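You operate a simulated robot arm through the tools that you are given. There is no shell and no other tool.

You are at the controls of a simulated robot arm. One attempt, no reset.

Task
Soak one scoop of lentils in the deep bowl, filled to its line.
Fine: water from the filter tap, shut after; wait till they are swollen; scoop back in its place. Set down upright: grain scoop.
Where things are to end (x, y in the base frame): wide deep bowl within 0.025 m of [0.87, -0.57].

It is judged by the outcome, as a careful person would: the job done as asked, and still so three seconds after it is handed in. It fails if anything else is knocked over, pushed out of place, dropped, spilled or broken.

Robot
A 6-joint arm with a two-finger gripper, fixed in place. Base frame: the origin is at the foot of the arm, x ahead of it, y to its left, z up. Readings come in m, degrees, newtons and seconds.
Its first joint turns from -166.0 to 166.0 degrees. Payload 2.45 kg.
Tool frame: the origin (TCP) lies between the finger pads and is the grasp point; the fingertips stand 0.02 m ahead of it; z points along the fingers, y is the line along which they close. The gripper opens to 0.14 m. The gripper's body begins 0.168 m behind the TCP.
Orientation is told as [roll, pitch, yaw] about the base's x, y, z axes, in that order, counted from this pose: with the fingers straight down and closing along the base's y, the tool's x points along the base's -x, its y along +y and its z along -z.

Tools
- The arm moves only by the tool step_arm. Its arguments are lists of equal length, an entry for each row: "dr": the turn, a rotation vector about the base's x, y, z in degrees, a list of three; "offset": the shift along the base's x, y, z in m, a list of three; "fingers": the opening, from 0 (shut) to 1 (fully open). In form: {"dr": [[rx, ry, rz], ...], "offset": [[tx, ty, tz], ...], "fingers": [fingers, ...]}. A call has 1 to 20 rows; each row shifts and turns the commanded pose from where the row before left it. Each row takes 0.2 s and may step no farther than 0.05 m and 8.6 degrees from the row before; otherwise, or with a gripper value out of range, the whole call is refused. Where a pose cannot be reached the arm comes as near as it can. A force on the tool above 40 N (or 10 N above the force at the start of the call, whichever is more), or a blocked arm, ends the call early, and 0.2 s more pass. Each finger travels about 0.045 m/s and halts on what it meets, pressing with about 23 N; the grip force reading is that of the motor and also rises with nothing between the fingers. The clock runs only during rows and for 0.2 s after the last one: add rows that do not move to give the fingers time. The reply holds the time, the measured pose of the TCP, the force on the tool along the base axes, the opening and the grip force, in the units named above and with some noise, with the torque about the TCP (base axes, N m) and any sound that the robot's microphone picked up.
- Cameras (640 x 400 px; columns grow to the right, rows downward): "scene" is fixed at [0.3986, 0.6318, 1.4832]; the picture's right is [-0.75, -0.67, 0.00], its down [-0.36, 0.40, -0.84] and it looks along [0.56, -0.63, -0.54] (base axes); focal length 292 px, centre (320, 200). "wrist" rides on the gripper at [0.078, 0.011, -0.209] in the tool frame; the picture's right is [-0.14, 0.99, 0.00], its down [-0.92, -0.13, -0.37] and it looks along [-0.37, -0.05, 0.93] (tool axes); focal length 280 px, centre (320, 200). There is no depth. A picture from a camera that has moved, and an enlarged one, comes with that camera's place and axes in the base frame and with its lens. The place of the scene camera against the robot may be out by one fixed shift of up to 0.025 m in any direction.
- snapshot(camera): a new picture of that camera. The clock stands still meanwhile.
- enlarge(camera, box): a new picture of the part [left, top, right, bottom] of that camera's present view, enlarged. The clock stands still meanwhile.
- sign_off(): hands the job in; it is judged then, once.

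Nothing tells you positions but the pictures and the camera data. Unless the task says otherwise, let go and move clear before handing in.

The tools are called as a command line: name --argument value ..., lists and objects as JSON in quotes. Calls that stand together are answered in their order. step_arm: Moves the arm, as the interface text tells. Its arguments: {"type":"object","properties":{"dr":{"type":"array","items":{"type":"array","items":{"type":"number"}}},"offset":{"type":"array","items":{"type":"array","items":{"type":"number"}}},"fingers":{"type":"array","items":{"type":"number"}}},"required":["dr","offset","fingers"]} The other tools are called the same way: snapshot (camera) takes a picture; enlarge (camera, box) takes an enlarged picture of a part of a camera's view; sign_off () hands the job in.

At the start:

```text
time: 0.0
tcp_pos: [0.6572, -0.2164, 1.303]
ee_rot: [0.0, 0.0, 0.1]
ft_force: [0.4, -0.4, -0.1]
ft_torque: [-0.01, 0.01, 0.0]
width: 0.1401
gripper_force: 0.0
```

scene: 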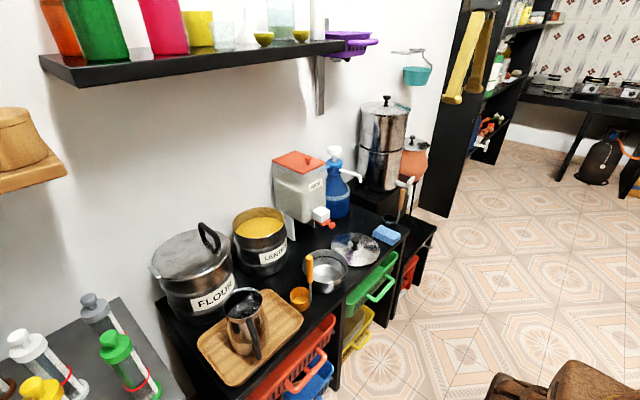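
wrist: 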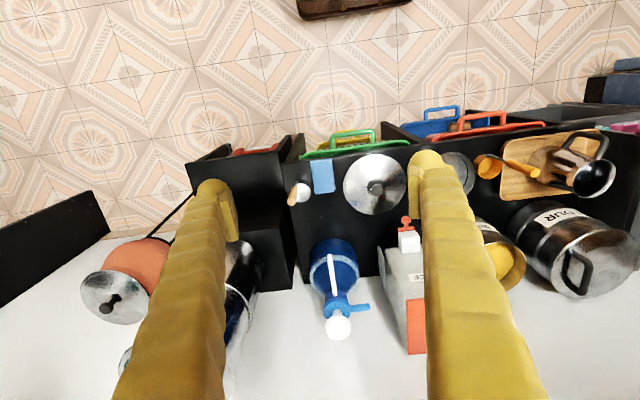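

I see a counter with a flour pot, a lentil pot, a rice dispenser, a blue bottle with pump, a steel water filter, an orange scoop, a steel bowl and a plate or lid. I'll look closer before moving.

enlarge --camera "scene" --box '[220, 180, 420, 320]'

enlarge --camera "scene" --box '[320, 80, 460, 260]'

enlarge --camera "scene" --box '[140, 200, 340, 400]'

enlarge --camera "wrist" --box '[380, 100, 640, 300]'

enlarge --camera "wrist" --box '[180, 100, 440, 300]'

```text
2.86 times, centred on (320, 250) of scene
camera zoom: at [0.3986, 0.6318, 1.4832], right [-0.75, -0.67, 0.0], down [-0.36, 0.4, -0.84], along [0.56, -0.63, -0.54], focal length 834 px, centre (320, 57)
```

zoom: 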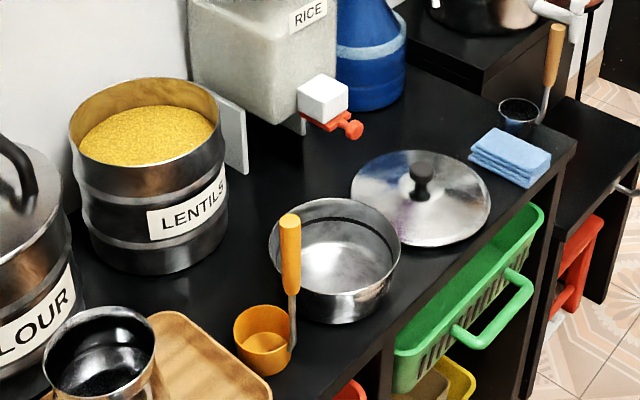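

```text
2.22 times, centred on (390, 170) of scene
camera zoom: at [0.3986, 0.6318, 1.4832], right [-0.75, -0.67, 0.0], down [-0.36, 0.4, -0.84], along [0.56, -0.63, -0.54], focal length 649 px, centre (164, 267)
```

zoom: 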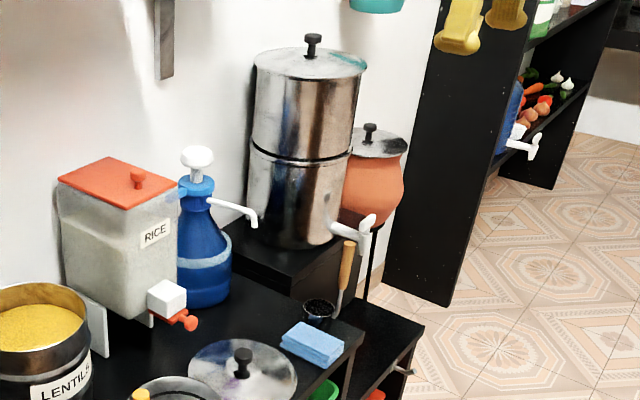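

```text
2.00 times, centred on (240, 300) of scene
camera zoom: at [0.3986, 0.6318, 1.4832], right [-0.75, -0.67, 0.0], down [-0.36, 0.4, -0.84], along [0.56, -0.63, -0.54], focal length 584 px, centre (480, 0)
```

zoom: 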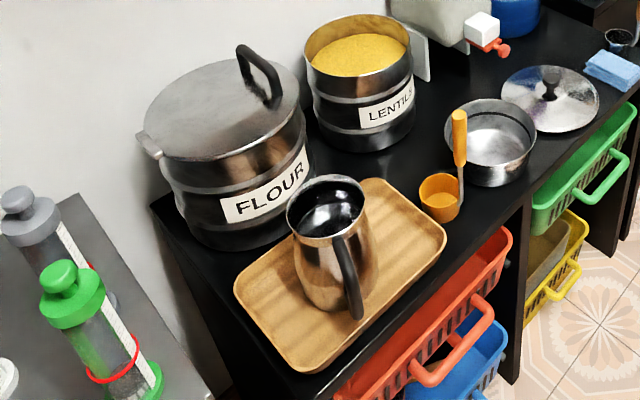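

```text
2.00 times, centred on (510, 200) of wrist
camera zoom: at [0.5794, -0.2057, 1.5106], right [0.14, 0.99, 0.0], down [0.92, -0.13, 0.37], along [0.37, -0.05, -0.93], focal length 561 px, centre (-60, 200)
```

zoom: 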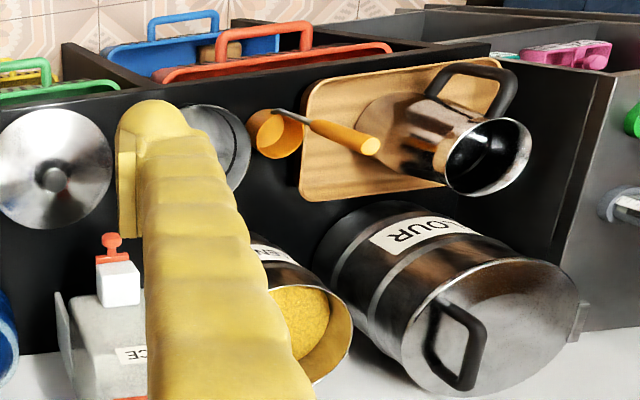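

```text
2.00 times, centred on (310, 200) of wrist
camera zoom: at [0.5794, -0.2057, 1.5106], right [0.14, 0.99, 0.0], down [0.92, -0.13, 0.37], along [0.37, -0.05, -0.93], focal length 561 px, centre (340, 200)
```

zoom: 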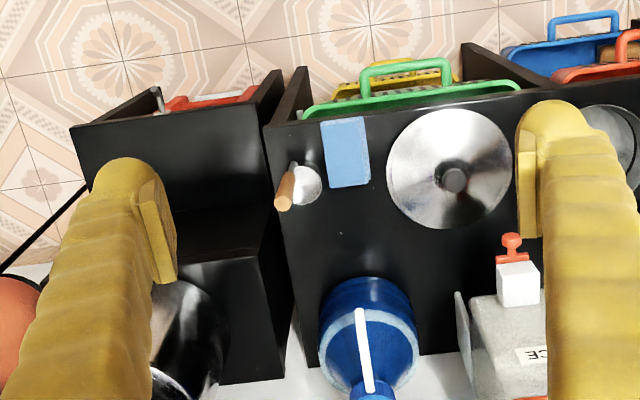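

The deep steel bowl is about (0.83, 0.12) beside the orange scoop, lentil pot about (1.05, 0.19). The filter with its tap is at the far right, near the target spot. I'll move the wrist camera toward the filter to see the tap and lower shelf.

step_arm --dr '[[0, 0, 0], [0, 0, 0], [0, 0, 0], [0, 0, 0], [0, 0, 0], [0, 0, 0], [0, 0, 0], [0, 0, 0]]' --offset '[[-0.01, -0.03, -0.03], [-0.01, -0.03, -0.03], [-0.01, -0.03, -0.03], [-0.01, -0.03, -0.03], [-0.01, -0.03, -0.03], [-0.01, -0.03, -0.03], [0, -0.02, -0.03], [0, -0.02, -0.03]]' --fingers '[1, 1, 1, 1, 1, 1, 1, 1]'

snapshot --camera "wrist"

snapshot --camera "scene"

```text
time: 1.8
tcp_pos: [0.596, -0.4379, 1.0609]
ee_rot: [0.0, 0.0, -0.1]
ft_force: [0.5, 0.1, 1.1]
ft_torque: [-0.04, 0.0, 0.02]
width: 0.1403
gripper_force: 0.0
```

```text
taken
camera wrist: at [0.5189, -0.4276, 1.2699], right [0.14, 0.99, 0.0], down [0.92, -0.13, 0.37], along [0.37, -0.05, -0.93], focal length 280 px, centre (320, 200)
```

wrist: 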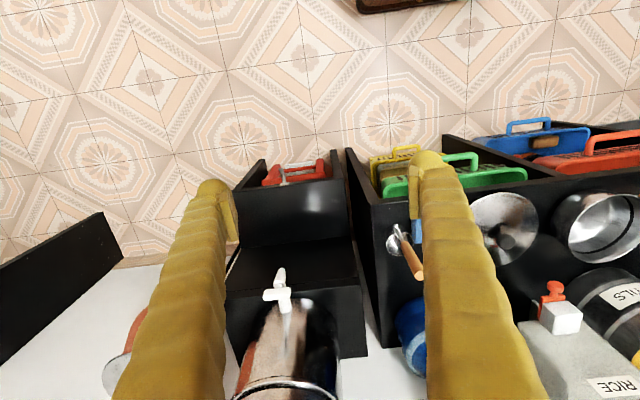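

```text
taken
```

scene: 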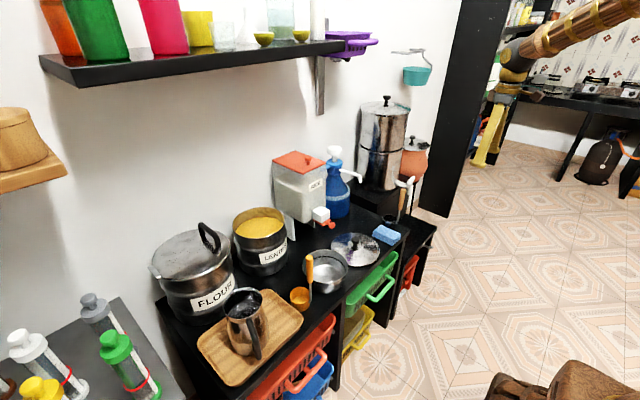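

enlarge --camera "wrist" --box '[200, 140, 380, 400]'

enlarge --camera "wrist" --box '[460, 120, 640, 300]'

enlarge --camera "scene" --box '[370, 160, 450, 260]'

```text
1.54 times, centred on (290, 270) of wrist
camera zoom: at [0.5189, -0.4276, 1.2699], right [0.14, 0.99, 0.0], down [0.92, -0.13, 0.37], along [0.37, -0.05, -0.93], focal length 431 px, centre (366, 92)
```

zoom: 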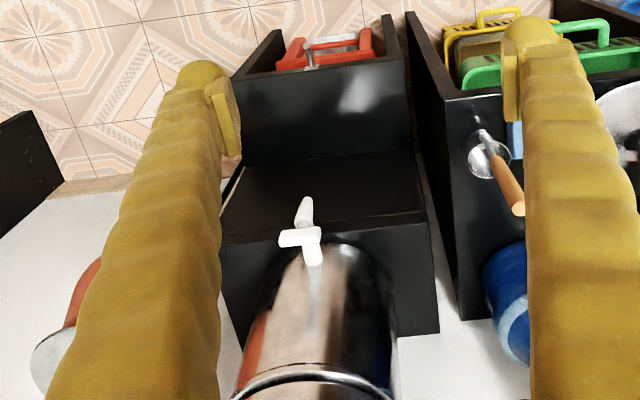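

```text
2.22 times, centred on (550, 210) of wrist
camera zoom: at [0.5189, -0.4276, 1.2699], right [0.14, 0.99, 0.0], down [0.92, -0.13, 0.37], along [0.37, -0.05, -0.93], focal length 623 px, centre (-191, 178)
```

zoom: 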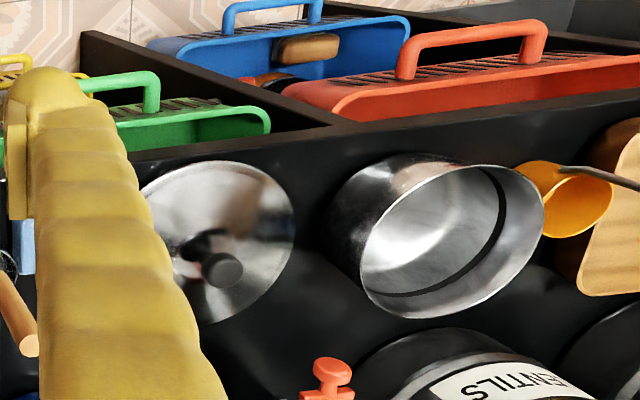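

```text
4.00 times, centred on (410, 210) of scene
camera zoom: at [0.3986, 0.6318, 1.4832], right [-0.75, -0.67, 0.0], down [-0.36, 0.4, -0.84], along [0.56, -0.63, -0.54], focal length 1168 px, centre (-40, 160)
```

zoom: 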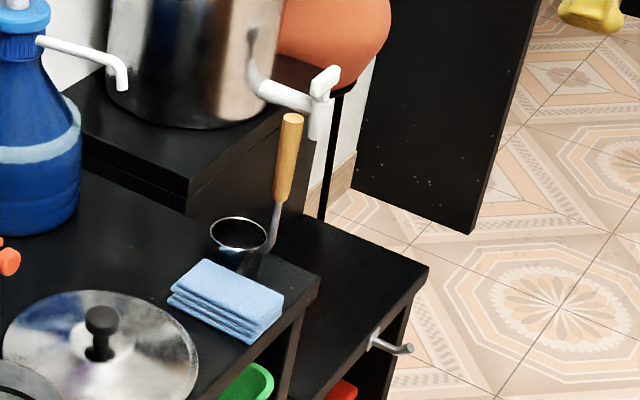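

The tap spout comes out at about (0.87, -0.565, 0.75), above a lower cabinet top at z≈0.535 whose back wall is at x≈0.945. The fill line is a dark ring inside the bowl. Next I'll look at the bowl, scoop and lentil pot from close by.

step_arm --dr '[[0, 0, 0], [0, 0, 0], [0, 0, 0], [0, 0, 0], [0, 0, 0], [0, 0, 0], [0, 0, 0], [0, 0, 0], [0, 0, 0], [0, 0, 0], [0, 0, 0], [0, 0, 0], [0, 0, 0]]' --offset '[[-0.01, 0.045, 0.01], [-0.01, 0.045, 0.01], [-0.01, 0.045, 0.01], [-0.01, 0.045, 0.01], [0, 0.045, 0.01], [0, 0.045, 0.01], [0, 0.045, 0.01], [0, 0.045, 0.01], [0, 0.045, 0], [0, 0.045, 0], [0, 0.045, 0], [0, 0.045, 0], [0, 0.045, 0]]' --fingers '[1, 1, 1, 1, 1, 1, 1, 1, 1, 1, 1, 1, 1]'

snapshot --camera "wrist"

snapshot --camera "scene"

```text
time: 4.6
tcp_pos: [0.5576, 0.1494, 1.1419]
ee_rot: [0.1, 0.0, 0.0]
ft_force: [-0.4, -0.8, -0.2]
ft_torque: [-0.02, 0.02, -0.02]
width: 0.1399
gripper_force: 0.1
```

```text
taken
camera wrist: at [0.4803, 0.1598, 1.3509], right [0.14, 0.99, 0.0], down [0.92, -0.13, 0.37], along [0.37, -0.05, -0.93], focal length 280 px, centre (320, 200)
```

wrist: 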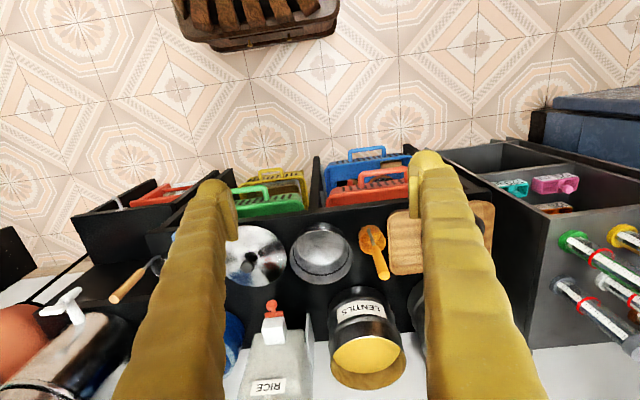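

```text
taken
```

scene: 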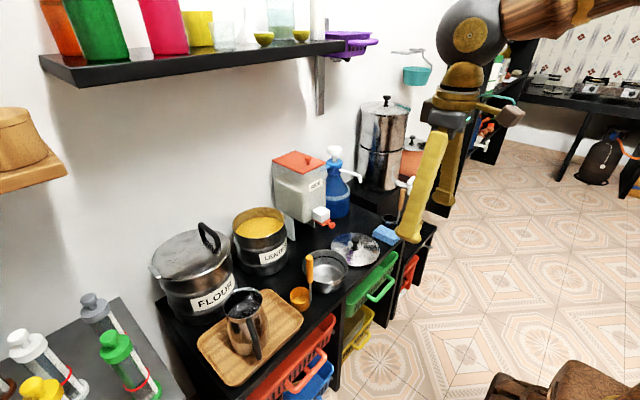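

enlarge --camera "wrist" --box '[230, 190, 450, 400]'

enlarge --camera "scene" --box '[280, 230, 360, 320]'

enlarge --camera "scene" --box '[210, 180, 320, 290]'

enlarge --camera "wrist" --box '[20, 220, 200, 400]'

```text
1.90 times, centred on (340, 295) of wrist
camera zoom: at [0.4803, 0.1598, 1.3509], right [0.14, 0.99, 0.0], down [0.92, -0.13, 0.37], along [0.37, -0.05, -0.93], focal length 534 px, centre (282, 19)
```

zoom: 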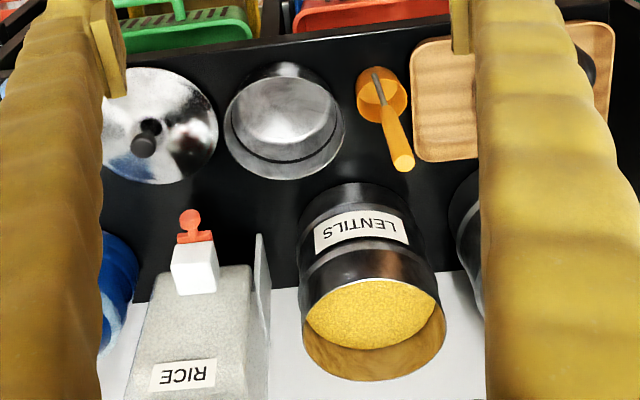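

```text
4.44 times, centred on (320, 275) of scene
camera zoom: at [0.3986, 0.6318, 1.4832], right [-0.75, -0.67, 0.0], down [-0.36, 0.4, -0.84], along [0.56, -0.63, -0.54], focal length 1298 px, centre (320, -133)
```

zoom: 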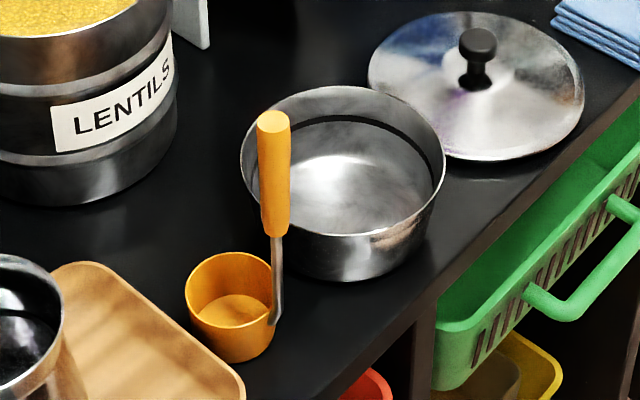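

```text
3.64 times, centred on (265, 235) of scene
camera zoom: at [0.3986, 0.6318, 1.4832], right [-0.75, -0.67, 0.0], down [-0.36, 0.4, -0.84], along [0.56, -0.63, -0.54], focal length 1062 px, centre (520, 73)
```

zoom: 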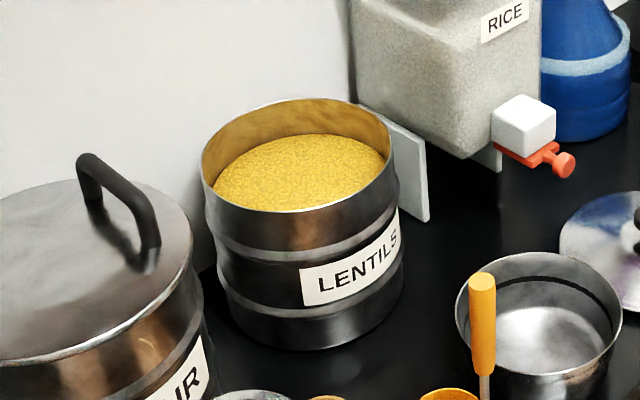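

```text
2.22 times, centred on (110, 310) of wrist
camera zoom: at [0.4803, 0.1598, 1.3509], right [0.14, 0.99, 0.0], down [0.92, -0.13, 0.37], along [0.37, -0.05, -0.93], focal length 623 px, centre (787, -44)
```

zoom: 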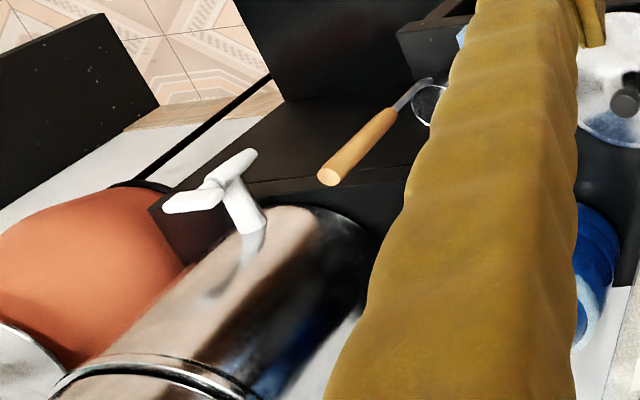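

Triangulating the views: scoop handle stands at about (0.795, 0.227) with its top at z≈0.945, and the cup lies just beyond it at (0.83, 0.237). The bowl is centred at (0.836, 0.113) with R≈0.074 and its rim at z≈0.80. The lentil pot is at (1.066, 0.187), rim z≈0.90, lentils at about 0.86. I'll turn the tool to near-horizontal, aimed at the scoop handle, and look.

step_arm --dr '[[0, -8.1, 0], [0, -8.1, 0], [0, -8.1, 0], [0, -8.1, 0], [0, -8.1, 0], [0, -8.1, 0], [0, -8.1, 0], [0, -8.1, 0], [0, 0, 8], [0, 0, 8], [0, 0, 0]]' --offset '[[0.013, 0.005, -0.012], [0.013, 0.005, -0.012], [0.013, 0.005, -0.012], [0.013, 0.005, -0.012], [0.013, 0.005, -0.012], [0.013, 0.005, -0.012], [0.013, 0.005, -0.012], [0.013, 0.005, -0.012], [0.013, 0.005, -0.012], [0.013, 0.005, -0.012], [0, 0, 0]]' --fingers '[0.9, 0.8, 0.7, 0.6, 0.5, 0.5, 0.5, 0.5, 0.5, 0.5, 0.5]'

snapshot --camera "wrist"

snapshot --camera "scene"

```text
time: 7.0
tcp_pos: [0.6866, 0.2141, 1.0306]
ee_rot: [1.6, -64.9, 9.7]
ft_force: [-0.1, -0.1, -0.1]
ft_torque: [0.03, 0.01, -0.02]
width: 0.0698
gripper_force: 0.0
out of reach, approached as far as the arm can: row 9, 10
```

```text
taken
camera wrist: at [0.4664, 0.1807, 1.0484], right [-0.13, 0.98, 0.14], down [0.08, -0.13, 0.99], along [0.99, 0.14, -0.07], focal length 280 px, centre (320, 200)
```

wrist: 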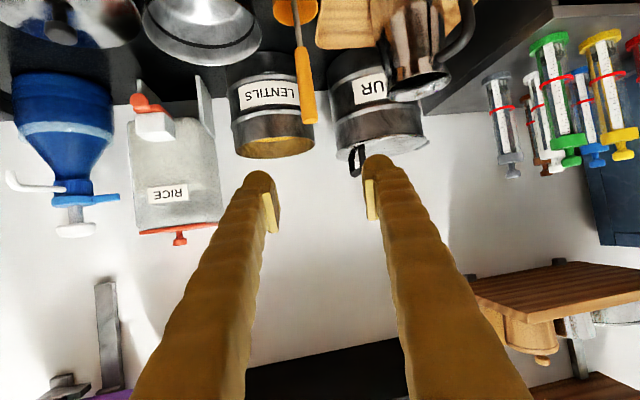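

```text
taken
```

scene: 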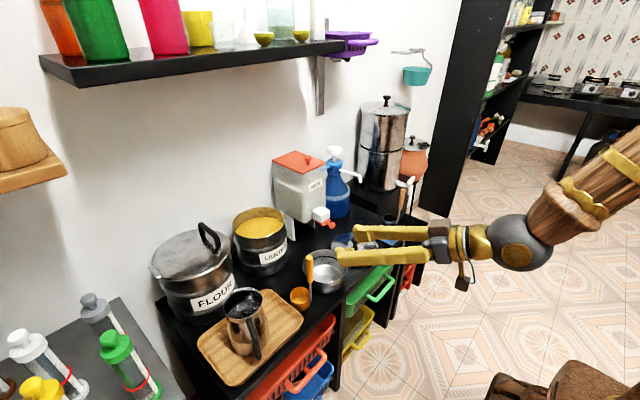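

enlarge --camera "wrist" --box '[220, 0, 400, 180]'

enlarge --camera "scene" --box '[280, 200, 480, 320]'

```text
2.22 times, centred on (310, 90) of wrist
camera zoom: at [0.4664, 0.1807, 1.0484], right [-0.13, 0.98, 0.14], down [0.08, -0.13, 0.99], along [0.99, 0.14, -0.07], focal length 623 px, centre (342, 444)
```

zoom: 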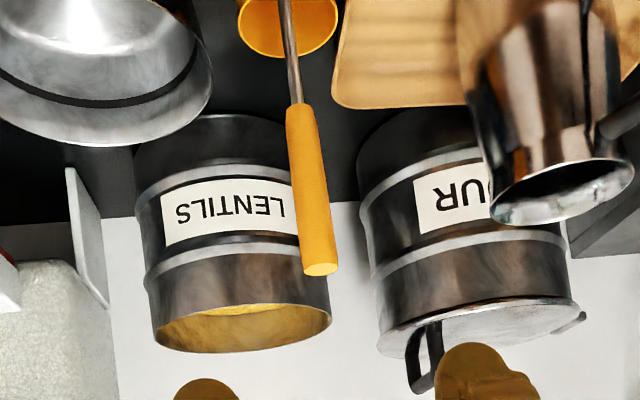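

```text
3.20 times, centred on (380, 260) of scene
camera zoom: at [0.3986, 0.6318, 1.4832], right [-0.75, -0.67, 0.0], down [-0.36, 0.4, -0.84], along [0.56, -0.63, -0.54], focal length 934 px, centre (128, 8)
```

zoom: 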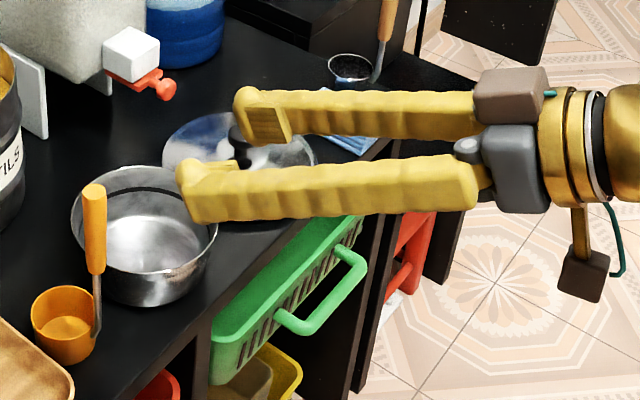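

The scene camera seems offset by about 2 cm. Two wrist views put the handle top at about (0.815, 0.232, 0.924). I'll move to a pre-grasp in line with the handle and check the orientation.

step_arm --dr '[[0, 0, 0], [0, 0, 0], [0, 0, 0], [0, 0, 0]]' --offset '[[0.012, 0.001, -0.025], [0.012, 0.001, -0.025], [0.012, 0.001, -0.025], [0.011, 0.001, -0.025]]' --fingers '[0.5, 0.5, 0.5, 0.5]'

snapshot --camera "wrist"

enlarge --camera "scene" --box '[240, 200, 440, 320]'

```text
time: 8.0
tcp_pos: [0.7139, 0.2249, 0.9586]
ee_rot: [-3.8, -64.2, 14.4]
ft_force: [0.0, -0.5, 0.9]
ft_torque: [0.03, 0.0, 0.0]
width: 0.07
gripper_force: 0.1
out of reach, approached as far as the arm can: row 1, 2, 3, 4
```

```text
taken
camera wrist: at [0.4938, 0.193, 0.9775], right [-0.13, 0.99, 0.1], down [0.08, -0.09, 0.99], along [0.99, 0.14, -0.07], focal length 280 px, centre (320, 200)
```

wrist: 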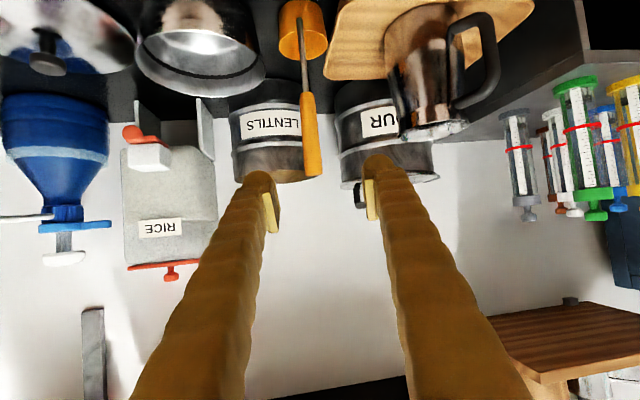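

```text
3.20 times, centred on (340, 260) of scene
camera zoom: at [0.3986, 0.6318, 1.4832], right [-0.75, -0.67, 0.0], down [-0.36, 0.4, -0.84], along [0.56, -0.63, -0.54], focal length 934 px, centre (256, 8)
```

zoom: 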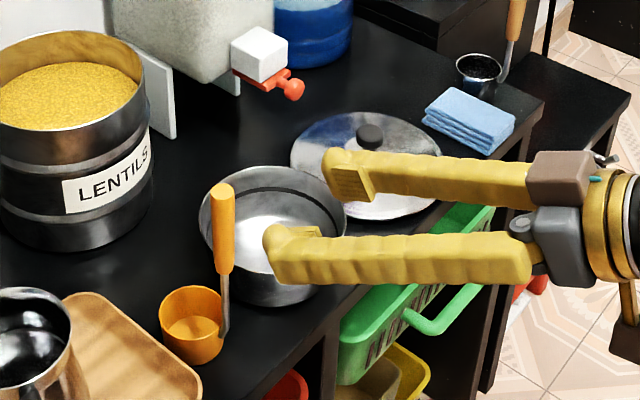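

step_arm --dr '[[0, 0, 0], [0, 0, 0], [0, 0, 0]]' --offset '[[0.0174, 0.005, -0.0085], [0.0174, 0.005, -0.0085], [0, 0, 0]]' --fingers '[0.5, 0.5, 0.5]'

snapshot --camera "wrist"

```text
time: 8.8
tcp_pos: [0.7546, 0.2402, 0.9613]
ee_rot: [-2.3, -64.4, 13.1]
ft_force: [-0.5, 0.2, 0.0]
ft_torque: [0.01, 0.0, 0.02]
width: 0.07
gripper_force: 0.0
out of reach, approached as far as the arm can: row 1, 2
```

```text
taken
camera wrist: at [0.5349, 0.2097, 0.9801], right [-0.13, 0.99, 0.11], down [0.09, -0.1, 0.99], along [0.99, 0.14, -0.07], focal length 280 px, centre (320, 200)
```

wrist: 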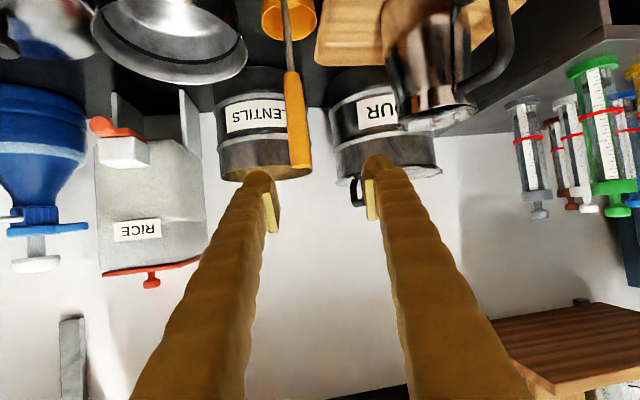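

The arm is near a limit here, so I'll move above the handle instead and then come down around it.

step_arm --dr '[[0, 0, 0], [0, 0, 0], [0, 0, 0], [0, 0, 0]]' --offset '[[0.015, -0.002, 0.004], [0.015, -0.002, 0.004], [0.015, -0.002, 0.004], [0, 0, 0]]' --fingers '[0.5, 0.5, 0.5, 0.5]'

snapshot --camera "wrist"

enlarge --camera "scene" --box '[240, 200, 440, 320]'

```text
time: 9.8
tcp_pos: [0.7972, 0.2523, 0.9857]
ee_rot: [0.6, -64.7, 10.0]
ft_force: [-0.4, -0.8, 0.1]
ft_torque: [0.03, 0.02, -0.02]
width: 0.0701
gripper_force: 0.1
out of reach, approached as far as the arm can: row 1, 2, 3
```

```text
taken
camera wrist: at [0.577, 0.2216, 1.0036], right [-0.12, 0.98, 0.13], down [0.08, -0.12, 0.99], along [0.99, 0.13, -0.07], focal length 280 px, centre (320, 200)
```

wrist: 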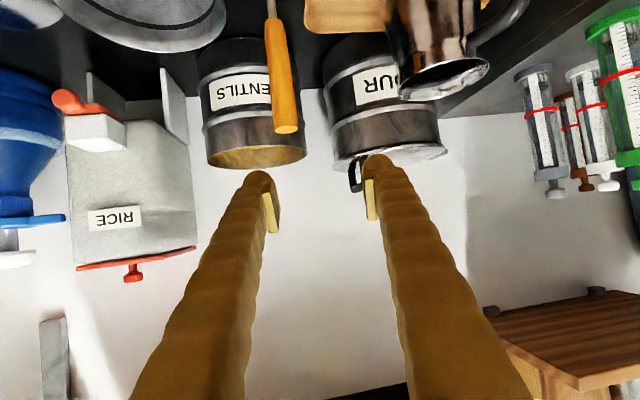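

```text
3.20 times, centred on (340, 260) of scene
camera zoom: at [0.3986, 0.6318, 1.4832], right [-0.75, -0.67, 0.0], down [-0.36, 0.4, -0.84], along [0.56, -0.63, -0.54], focal length 934 px, centre (256, 8)
```

zoom: 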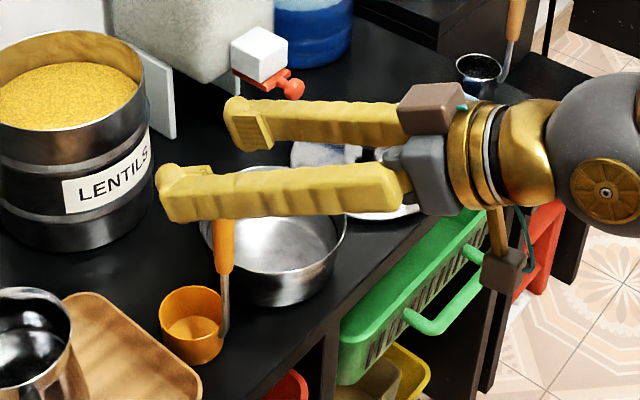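

step_arm --dr '[[-1.4, 7.9, 0], [-1.4, 7.9, 0], [-1.4, 7.9, 0], [0, 0, 0]]' --offset '[[0, 0, 0.005], [0, 0, 0.005], [0, 0, 0], [0, 0, 0]]' --fingers '[0.5, 0.5, 0.5, 0.5]'

snapshot --camera "wrist"

snapshot --camera "scene"

```text
time: 10.8
tcp_pos: [0.7974, 0.2474, 0.9935]
ee_rot: [0.6, -43.3, 9.7]
ft_force: [-0.7, -0.3, -0.4]
ft_torque: [-0.05, -0.01, 0.02]
width: 0.0701
gripper_force: 0.0
out of reach, approached as far as the arm can: row 3
```

```text
taken
camera wrist: at [0.5996, 0.2216, 1.0915], right [-0.08, 0.99, 0.1], down [0.43, -0.06, 0.9], along [0.9, 0.11, -0.42], focal length 280 px, centre (320, 200)
```

wrist: 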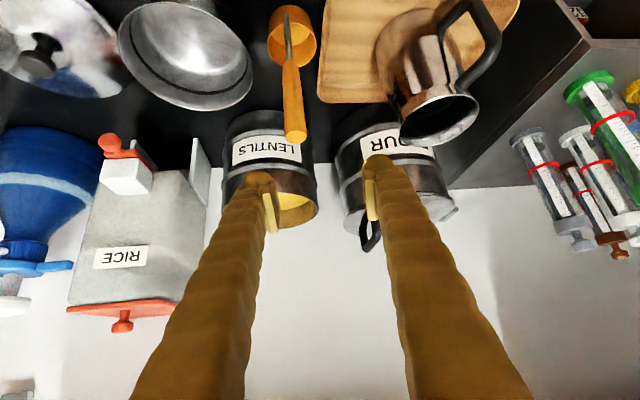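

```text
taken
```

scene: 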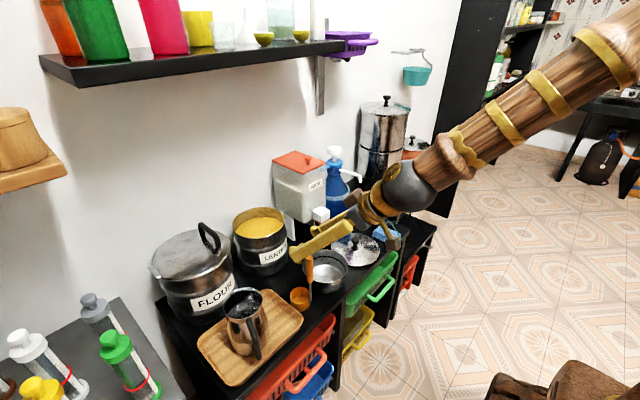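

The wrist is passing through alignment with the forearm (a singularity). I'll back off and come at the handle from a diagonal heading (about 55°) with the tool near-horizontal, which keeps the wrist bent and leaves room for rolling the scoop.

step_arm --dr '[[-1.35, 7.89, 0], [-1.35, 7.89, 0], [-1.35, 7.89, 0], [0, 0, 7.6], [0, 0, 7.6], [0, 0, 7.6], [0, 0, 7.6], [0, 0, 7.6], [0, 0, 7.6], [0, 0, 0]]' --offset '[[-0.009, -0.013, 0.01], [-0.009, -0.013, 0.01], [-0.009, -0.013, 0.01], [-0.009, -0.013, 0.01], [-0.009, -0.013, 0.01], [-0.009, -0.013, 0.01], [-0.009, -0.013, 0.01], [-0.009, -0.013, 0.01], [-0.009, -0.013, 0.01], [0, 0, 0]]' --fingers '[0.5, 0.5, 0.5, 0.5, 0.5, 0.5, 0.5, 0.5, 0.5, 0.5]'

step_arm --dr '[[6.4, -4.5, 0], [6.4, -4.5, 0], [6.4, -4.5, 0], [6.4, -4.5, 0], [0, 0, 0]]' --offset '[[0, 0, 0], [0, 0, 0], [0, 0, 0], [0, 0, 0], [0, 0, 0]]' --fingers '[0.5, 0.5, 0.5, 0.5, 0.5]'

snapshot --camera "scene"

```text
time: 13.0
tcp_pos: [0.7393, 0.1259, 1.0751]
ee_rot: [-3.2, -30.2, 55.2]
ft_force: [-0.1, 0.0, 0.3]
ft_torque: [-0.03, 0.01, 0.04]
width: 0.0699
gripper_force: 0.0
out of reach, approached as far as the arm can: row 1, 2
```

```text
time: 14.2
tcp_pos: [0.7386, 0.1255, 1.0749]
ee_rot: [-3.5, -61.5, 55.3]
ft_force: [-0.2, 1.1, 0.2]
ft_torque: [-0.01, -0.02, 0.02]
width: 0.07
gripper_force: 0.0
```

```text
taken
```

scene: 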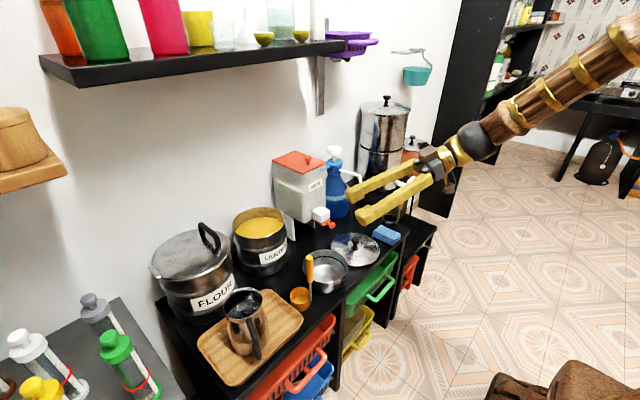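

Smooth now. I'll pitch a bit more, descend to the pre-grasp 12 cm behind the handle, and check with the wrist camera.

step_arm --dr '[[6.4, -4.5, 0], [6.4, -4.5, 0], [0, 0, 0], [0, 0, 0], [0, 0, 0]]' --offset '[[0, 0.004, -0.039], [0, 0.004, -0.039], [0.001, 0.004, -0.039], [0.001, 0.004, -0.038], [0, 0, 0]]' --fingers '[0.5, 0.5, 0.5, 0.5, 0.5]'

snapshot --camera "wrist"

enlarge --camera "scene" --box '[240, 180, 440, 320]'

```text
time: 15.4
tcp_pos: [0.7416, 0.1422, 0.9208]
ee_rot: [-4.0, -77.0, 55.8]
ft_force: [0.5, 0.0, -0.9]
ft_torque: [0.01, 0.01, -0.02]
width: 0.0703
gripper_force: 0.0
```

```text
taken
camera wrist: at [0.5967, -0.0264, 0.8901], right [-0.76, 0.64, 0.12], down [-0.01, -0.19, 0.98], along [0.65, 0.75, 0.15], focal length 280 px, centre (320, 200)
```

wrist: 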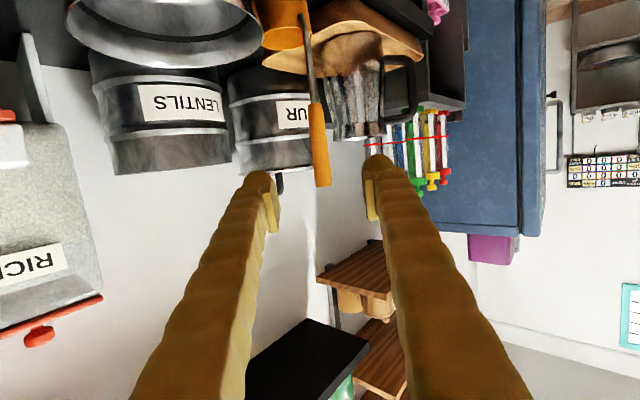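

```text
2.86 times, centred on (340, 250) of scene
camera zoom: at [0.3986, 0.6318, 1.4832], right [-0.75, -0.67, 0.0], down [-0.36, 0.4, -0.84], along [0.56, -0.63, -0.54], focal length 834 px, centre (263, 57)
```

zoom: 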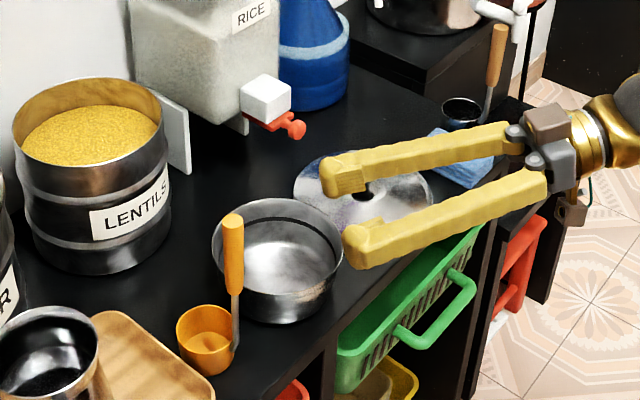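

The handle is centred between the fingers, about 0.118 m ahead. Approaching along the tool axis.

step_arm --dr '[[0, 0, 0], [0, 0, 0], [0, 0, 0], [0, 0, 0], [0, 0, 0]]' --offset '[[0.0178, 0.0226, -0.0066], [0.0178, 0.0226, -0.0066], [0.0178, 0.0226, -0.0066], [0.0178, 0.0226, -0.0066], [0, 0, 0]]' --fingers '[0.5, 0.5, 0.5, 0.5, 0.5]'

snapshot --camera "wrist"

enlarge --camera "scene" --box '[240, 200, 400, 320]'

```text
time: 16.6
tcp_pos: [0.814, 0.232, 0.8923]
ee_rot: [-4.0, -77.2, 56.0]
ft_force: [0.0, 0.6, 0.5]
ft_torque: [-0.03, -0.02, -0.01]
width: 0.0698
gripper_force: 0.0
```

```text
taken
camera wrist: at [0.6687, 0.0644, 0.8616], right [-0.76, 0.64, 0.12], down [-0.01, -0.19, 0.98], along [0.65, 0.75, 0.15], focal length 280 px, centre (320, 200)
```

wrist: 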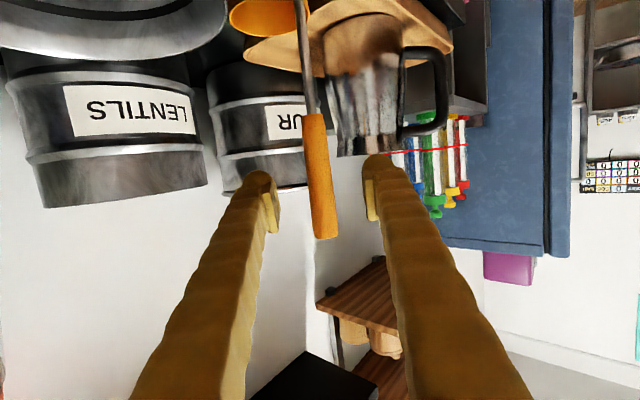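

```text
3.33 times, centred on (320, 260) of scene
camera zoom: at [0.3986, 0.6318, 1.4832], right [-0.75, -0.67, 0.0], down [-0.36, 0.4, -0.84], along [0.56, -0.63, -0.54], focal length 973 px, centre (320, 0)
```

zoom: 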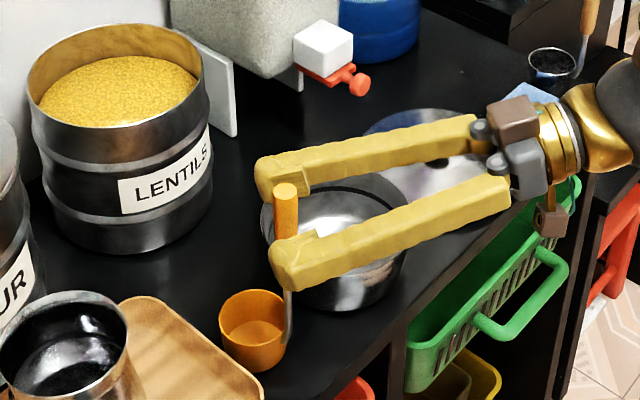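

Handle is between the pads. Closing the gripper.

step_arm --dr '[[0, 0, 0], [0, 0, 0], [0, 0, 0], [0, 0, 0], [0, 0, 0], [0, 0, 0]]' --offset '[[0, 0, 0], [0, 0, 0], [0, 0, 0], [0, 0, 0], [0, 0, 0], [0, 0, 0]]' --fingers '[0.3, 0.2, 0.1, 0, 0, 0]'

snapshot --camera "wrist"

enlarge --camera "scene" --box '[240, 200, 400, 320]'

```text
time: 18.0
tcp_pos: [0.8115, 0.2318, 0.8924]
ee_rot: [-4.0, -77.1, 55.7]
ft_force: [-0.4, 0.9, 0.3]
ft_torque: [0.09, 0.08, 0.01]
width: 0.0207
gripper_force: 23.7
```

```text
taken
camera wrist: at [0.6685, 0.0642, 0.8618], right [-0.76, 0.64, 0.12], down [-0.01, -0.19, 0.98], along [0.65, 0.75, 0.15], focal length 280 px, centre (320, 200)
```

wrist: 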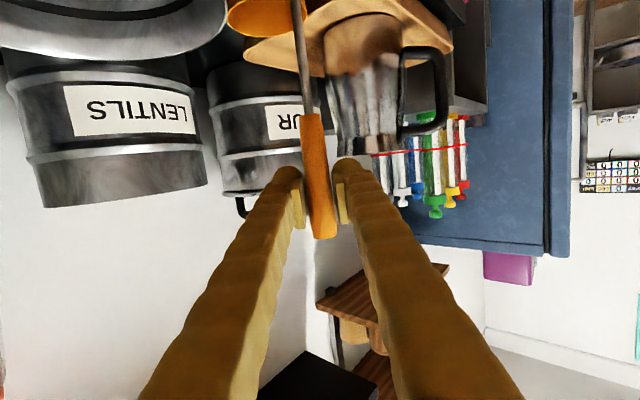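

```text
3.33 times, centred on (320, 260) of scene
camera zoom: at [0.3986, 0.6318, 1.4832], right [-0.75, -0.67, 0.0], down [-0.36, 0.4, -0.84], along [0.56, -0.63, -0.54], focal length 973 px, centre (320, 0)
```

zoom: 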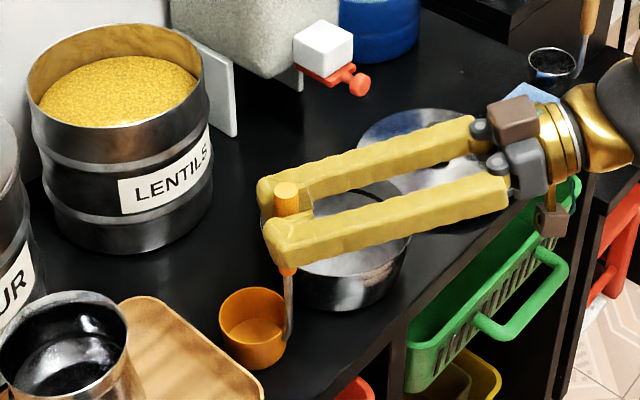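

Scoop gripped. Lifting it straight up.

step_arm --dr '[[0, 0, 0], [0, 0, 0], [0, 0, 0], [0, 0, 0], [0, 0, 0], [0, 0, 0]]' --offset '[[0, 0, 0.02], [0, 0, 0.03], [0, 0, 0.03], [0, 0, 0.03], [0, 0, 0.02], [0, 0, 0]]' --fingers '[0, 0, 0, 0, 0, 0]'

snapshot --camera "wrist"

enlarge --camera "scene" --box '[240, 160, 400, 320]'

```text
time: 19.4
tcp_pos: [0.8128, 0.2326, 1.0221]
ee_rot: [-3.9, -77.1, 55.9]
ft_force: [0.1, 0.2, -0.9]
ft_torque: [0.01, 0.04, 0.0]
width: 0.0209
gripper_force: 23.1
```

```text
taken
camera wrist: at [0.6686, 0.0645, 0.9927], right [-0.76, 0.64, 0.12], down [-0.01, -0.19, 0.98], along [0.65, 0.75, 0.15], focal length 280 px, centre (320, 200)
```

wrist: 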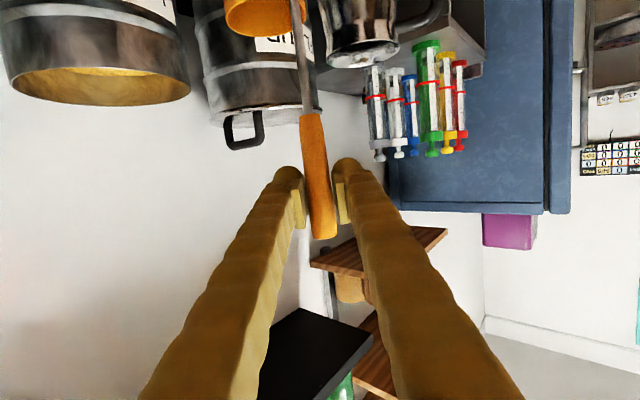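

```text
2.50 times, centred on (320, 240) of scene
camera zoom: at [0.3986, 0.6318, 1.4832], right [-0.75, -0.67, 0.0], down [-0.36, 0.4, -0.84], along [0.56, -0.63, -0.54], focal length 730 px, centre (320, 100)
```

zoom: 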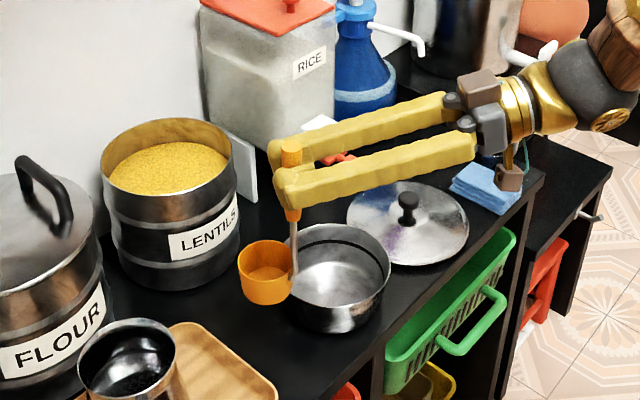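

The scoop is up. Before filling it, I'll rehearse the pour with the empty scoop (roll about 115°, handle leaning toward the robot) above the bowl to be sure the wrist can do it.

step_arm --dr '[[-4.95, -6.27, 1.84], [-4.95, -6.27, 1.84], [-4.95, -6.27, 1.84], [-4.95, -6.27, 1.84], [-4.95, -6.27, 1.84], [-4.95, -6.27, 1.84], [-4.95, -6.27, 1.84], [-4.95, -6.27, 1.84], [-4.95, -6.27, 1.84], [-4.95, -6.27, 1.84], [-4.95, -6.27, 1.84], [-4.95, -6.27, 1.84], [-4.95, -6.27, 1.84], [-4.95, -6.27, 1.84], [0, 0, 0]]' --offset '[[-0.0066, -0.008, -0.007], [-0.0066, -0.008, -0.007], [-0.0066, -0.008, -0.007], [-0.0066, -0.008, -0.007], [-0.0066, -0.008, -0.007], [-0.0066, -0.008, -0.007], [-0.0066, -0.008, -0.007], [-0.0066, -0.008, -0.007], [-0.0066, -0.008, -0.007], [-0.0066, -0.008, -0.007], [-0.0066, -0.008, -0.007], [-0.0066, -0.008, -0.007], [-0.0066, -0.008, -0.007], [-0.0066, -0.008, -0.007], [0, 0, 0]]' --fingers '[0, 0, 0, 0, 0, 0, 0, 0, 0, 0, 0, 0, 0, 0, 0]'

snapshot --camera "wrist"

enlarge --camera "scene" --box '[240, 160, 480, 320]'

```text
time: 22.6
tcp_pos: [0.8677, 0.1848, 1.4616]
ee_rot: [-59.7, 14.1, 138.4]
ft_force: [-10.1, 2.2, 2.2]
ft_torque: [0.01, 0.67, -0.66]
width: 0.0373
gripper_force: 23.7
out of reach, approached as far as the arm can: row 2, 3, 4, 5, 6, 7, 8, 9, 10, 11, 12, 13, 14
```

```text
taken
camera wrist: at [0.7833, 0.011, 1.5743], right [-0.28, -0.42, -0.86], down [-0.89, 0.45, 0.07], along [0.36, 0.78, -0.5], focal length 280 px, centre (320, 200)
```

wrist: 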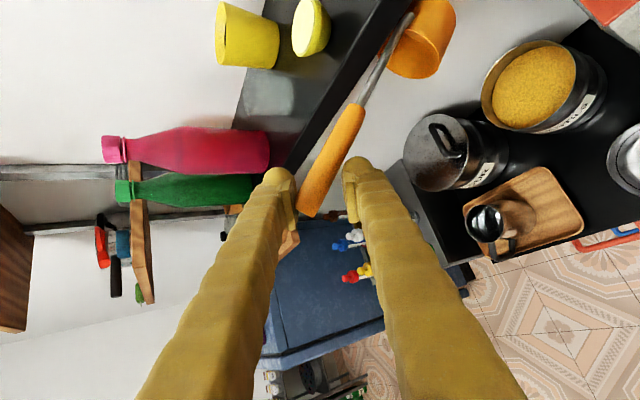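

```text
2.50 times, centred on (360, 240) of scene
camera zoom: at [0.3986, 0.6318, 1.4832], right [-0.75, -0.67, 0.0], down [-0.36, 0.4, -0.84], along [0.56, -0.63, -0.54], focal length 730 px, centre (220, 100)
```

zoom: 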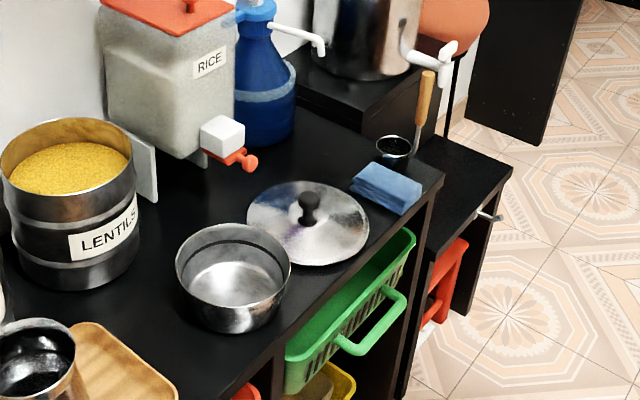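

snapshot --camera "scene"

enlarge --camera "wrist" --box '[220, 0, 480, 240]'

enlarge --camera "scene" --box '[40, 0, 380, 120]'

```text
taken
```

scene: 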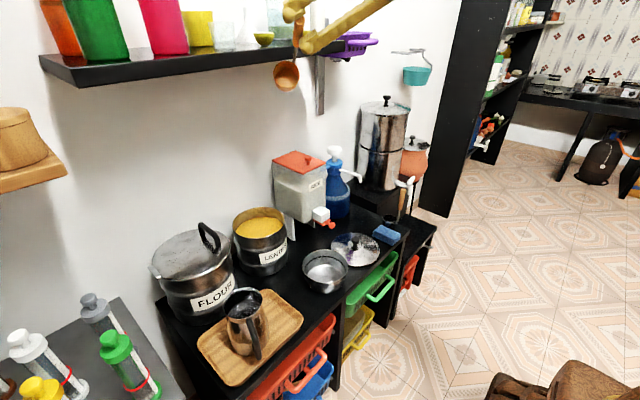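

```text
1.67 times, centred on (350, 120) of wrist
camera zoom: at [0.7833, 0.011, 1.5743], right [-0.28, -0.42, -0.86], down [-0.89, 0.45, 0.07], along [0.36, 0.78, -0.5], focal length 467 px, centre (270, 333)
```

zoom: 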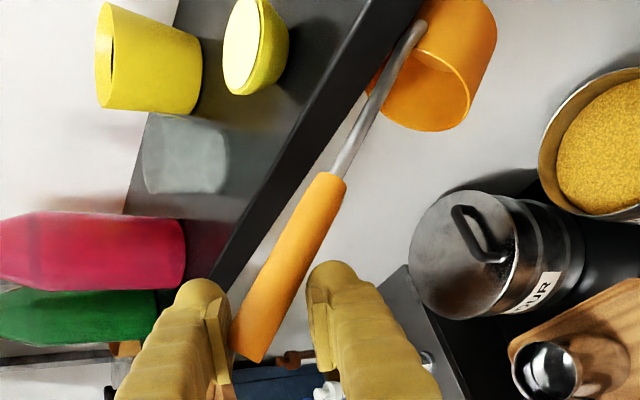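

```text
1.88 times, centred on (210, 60) of scene
camera zoom: at [0.3986, 0.6318, 1.4832], right [-0.75, -0.67, 0.0], down [-0.36, 0.4, -0.84], along [0.56, -0.63, -0.54], focal length 550 px, centre (527, 464)
```

zoom: 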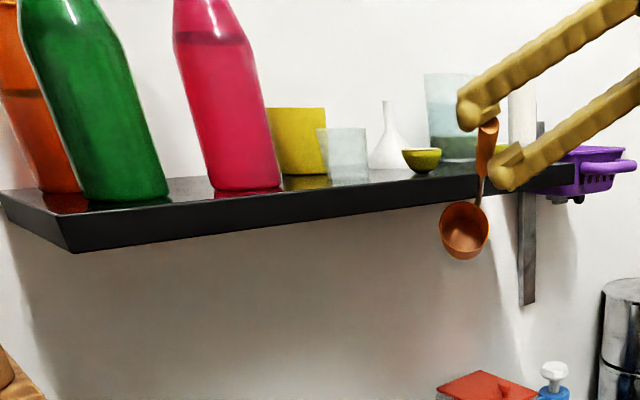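

The roll hit a wrist limit and the arm wandered up: the scoop handle is now resting against the shelf's front edge. Nothing has been knocked over so far; I'll ease straight back, away from the shelf, in small steps.

step_arm --dr '[[0, 0, 0], [0, 0, 0]]' --offset '[[-0.012, 0, 0], [-0.012, 0, 0]]' --fingers '[0, 0]'

snapshot --camera "wrist"

enlarge --camera "scene" --box '[140, 0, 420, 150]'

```text
time: 23.2
tcp_pos: [0.843, 0.1825, 1.4604]
ee_rot: [-59.3, 14.0, 138.3]
ft_force: [-0.2, -0.3, -2.2]
ft_torque: [0.13, 0.44, -0.09]
width: 0.0284
gripper_force: 23.4
```

```text
taken
camera wrist: at [0.7596, 0.0098, 1.5738], right [-0.28, -0.42, -0.86], down [-0.89, 0.45, 0.07], along [0.36, 0.78, -0.51], focal length 280 px, centre (320, 200)
```

wrist: 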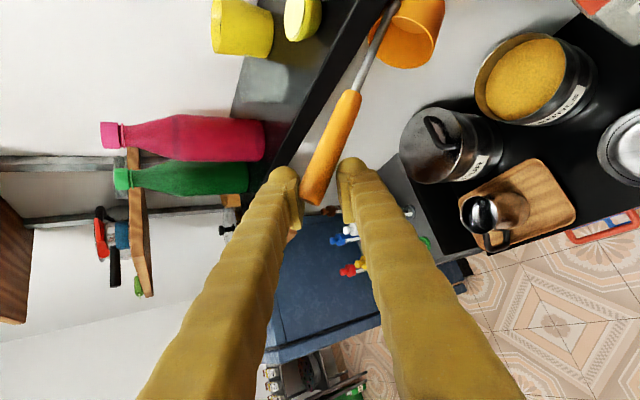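

```text
2.29 times, centred on (280, 75) of scene
camera zoom: at [0.3986, 0.6318, 1.4832], right [-0.75, -0.67, 0.0], down [-0.36, 0.4, -0.84], along [0.56, -0.63, -0.54], focal length 667 px, centre (411, 486)
```

zoom: 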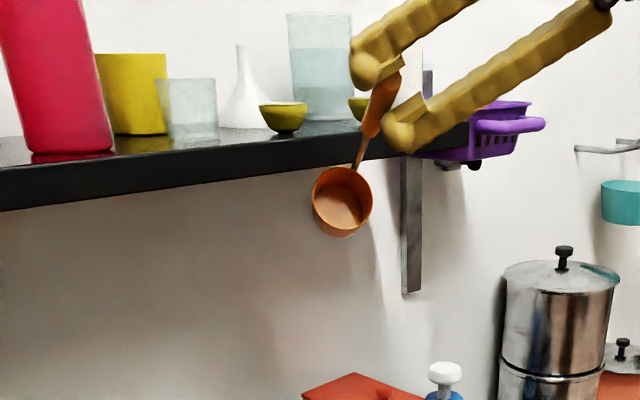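

step_arm --dr '[[0, 0, 0], [0, 0, 0], [0, 0, 0]]' --offset '[[-0.015, -0.005, 0], [-0.015, -0.005, 0], [0, 0, 0]]' --fingers '[0, 0, 0]'

snapshot --camera "wrist"

enlarge --camera "scene" --box '[140, 0, 420, 150]'

```text
time: 24.0
tcp_pos: [0.814, 0.1723, 1.4622]
ee_rot: [-58.9, 13.8, 138.1]
ft_force: [0.1, 0.2, -1.8]
ft_torque: [0.11, 0.38, -0.07]
width: 0.0253
gripper_force: 22.4
```

```text
taken
camera wrist: at [0.7306, 0.0005, 1.5754], right [-0.29, -0.42, -0.86], down [-0.89, 0.46, 0.07], along [0.36, 0.78, -0.51], focal length 280 px, centre (320, 200)
```

wrist: 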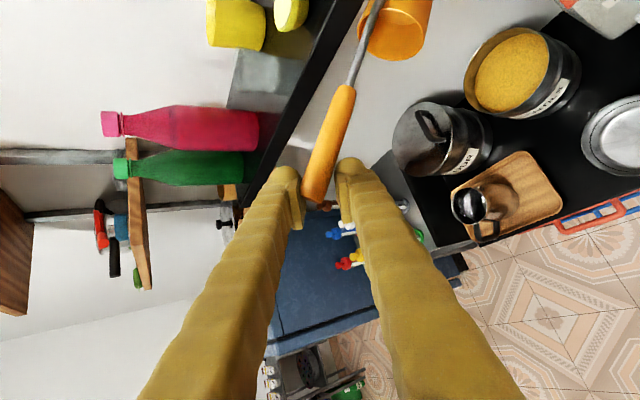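

```text
2.29 times, centred on (280, 75) of scene
camera zoom: at [0.3986, 0.6318, 1.4832], right [-0.75, -0.67, 0.0], down [-0.36, 0.4, -0.84], along [0.56, -0.63, -0.54], focal length 667 px, centre (411, 486)
```

zoom: 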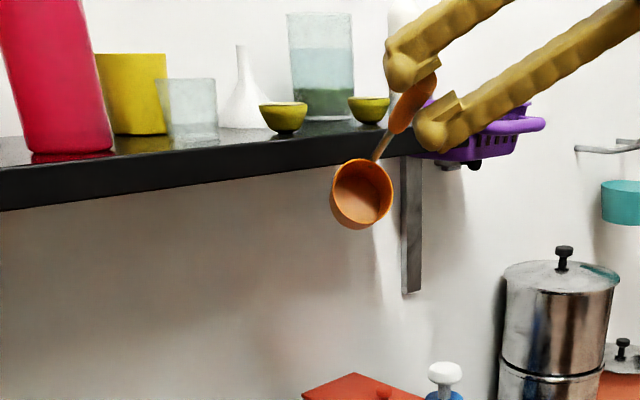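

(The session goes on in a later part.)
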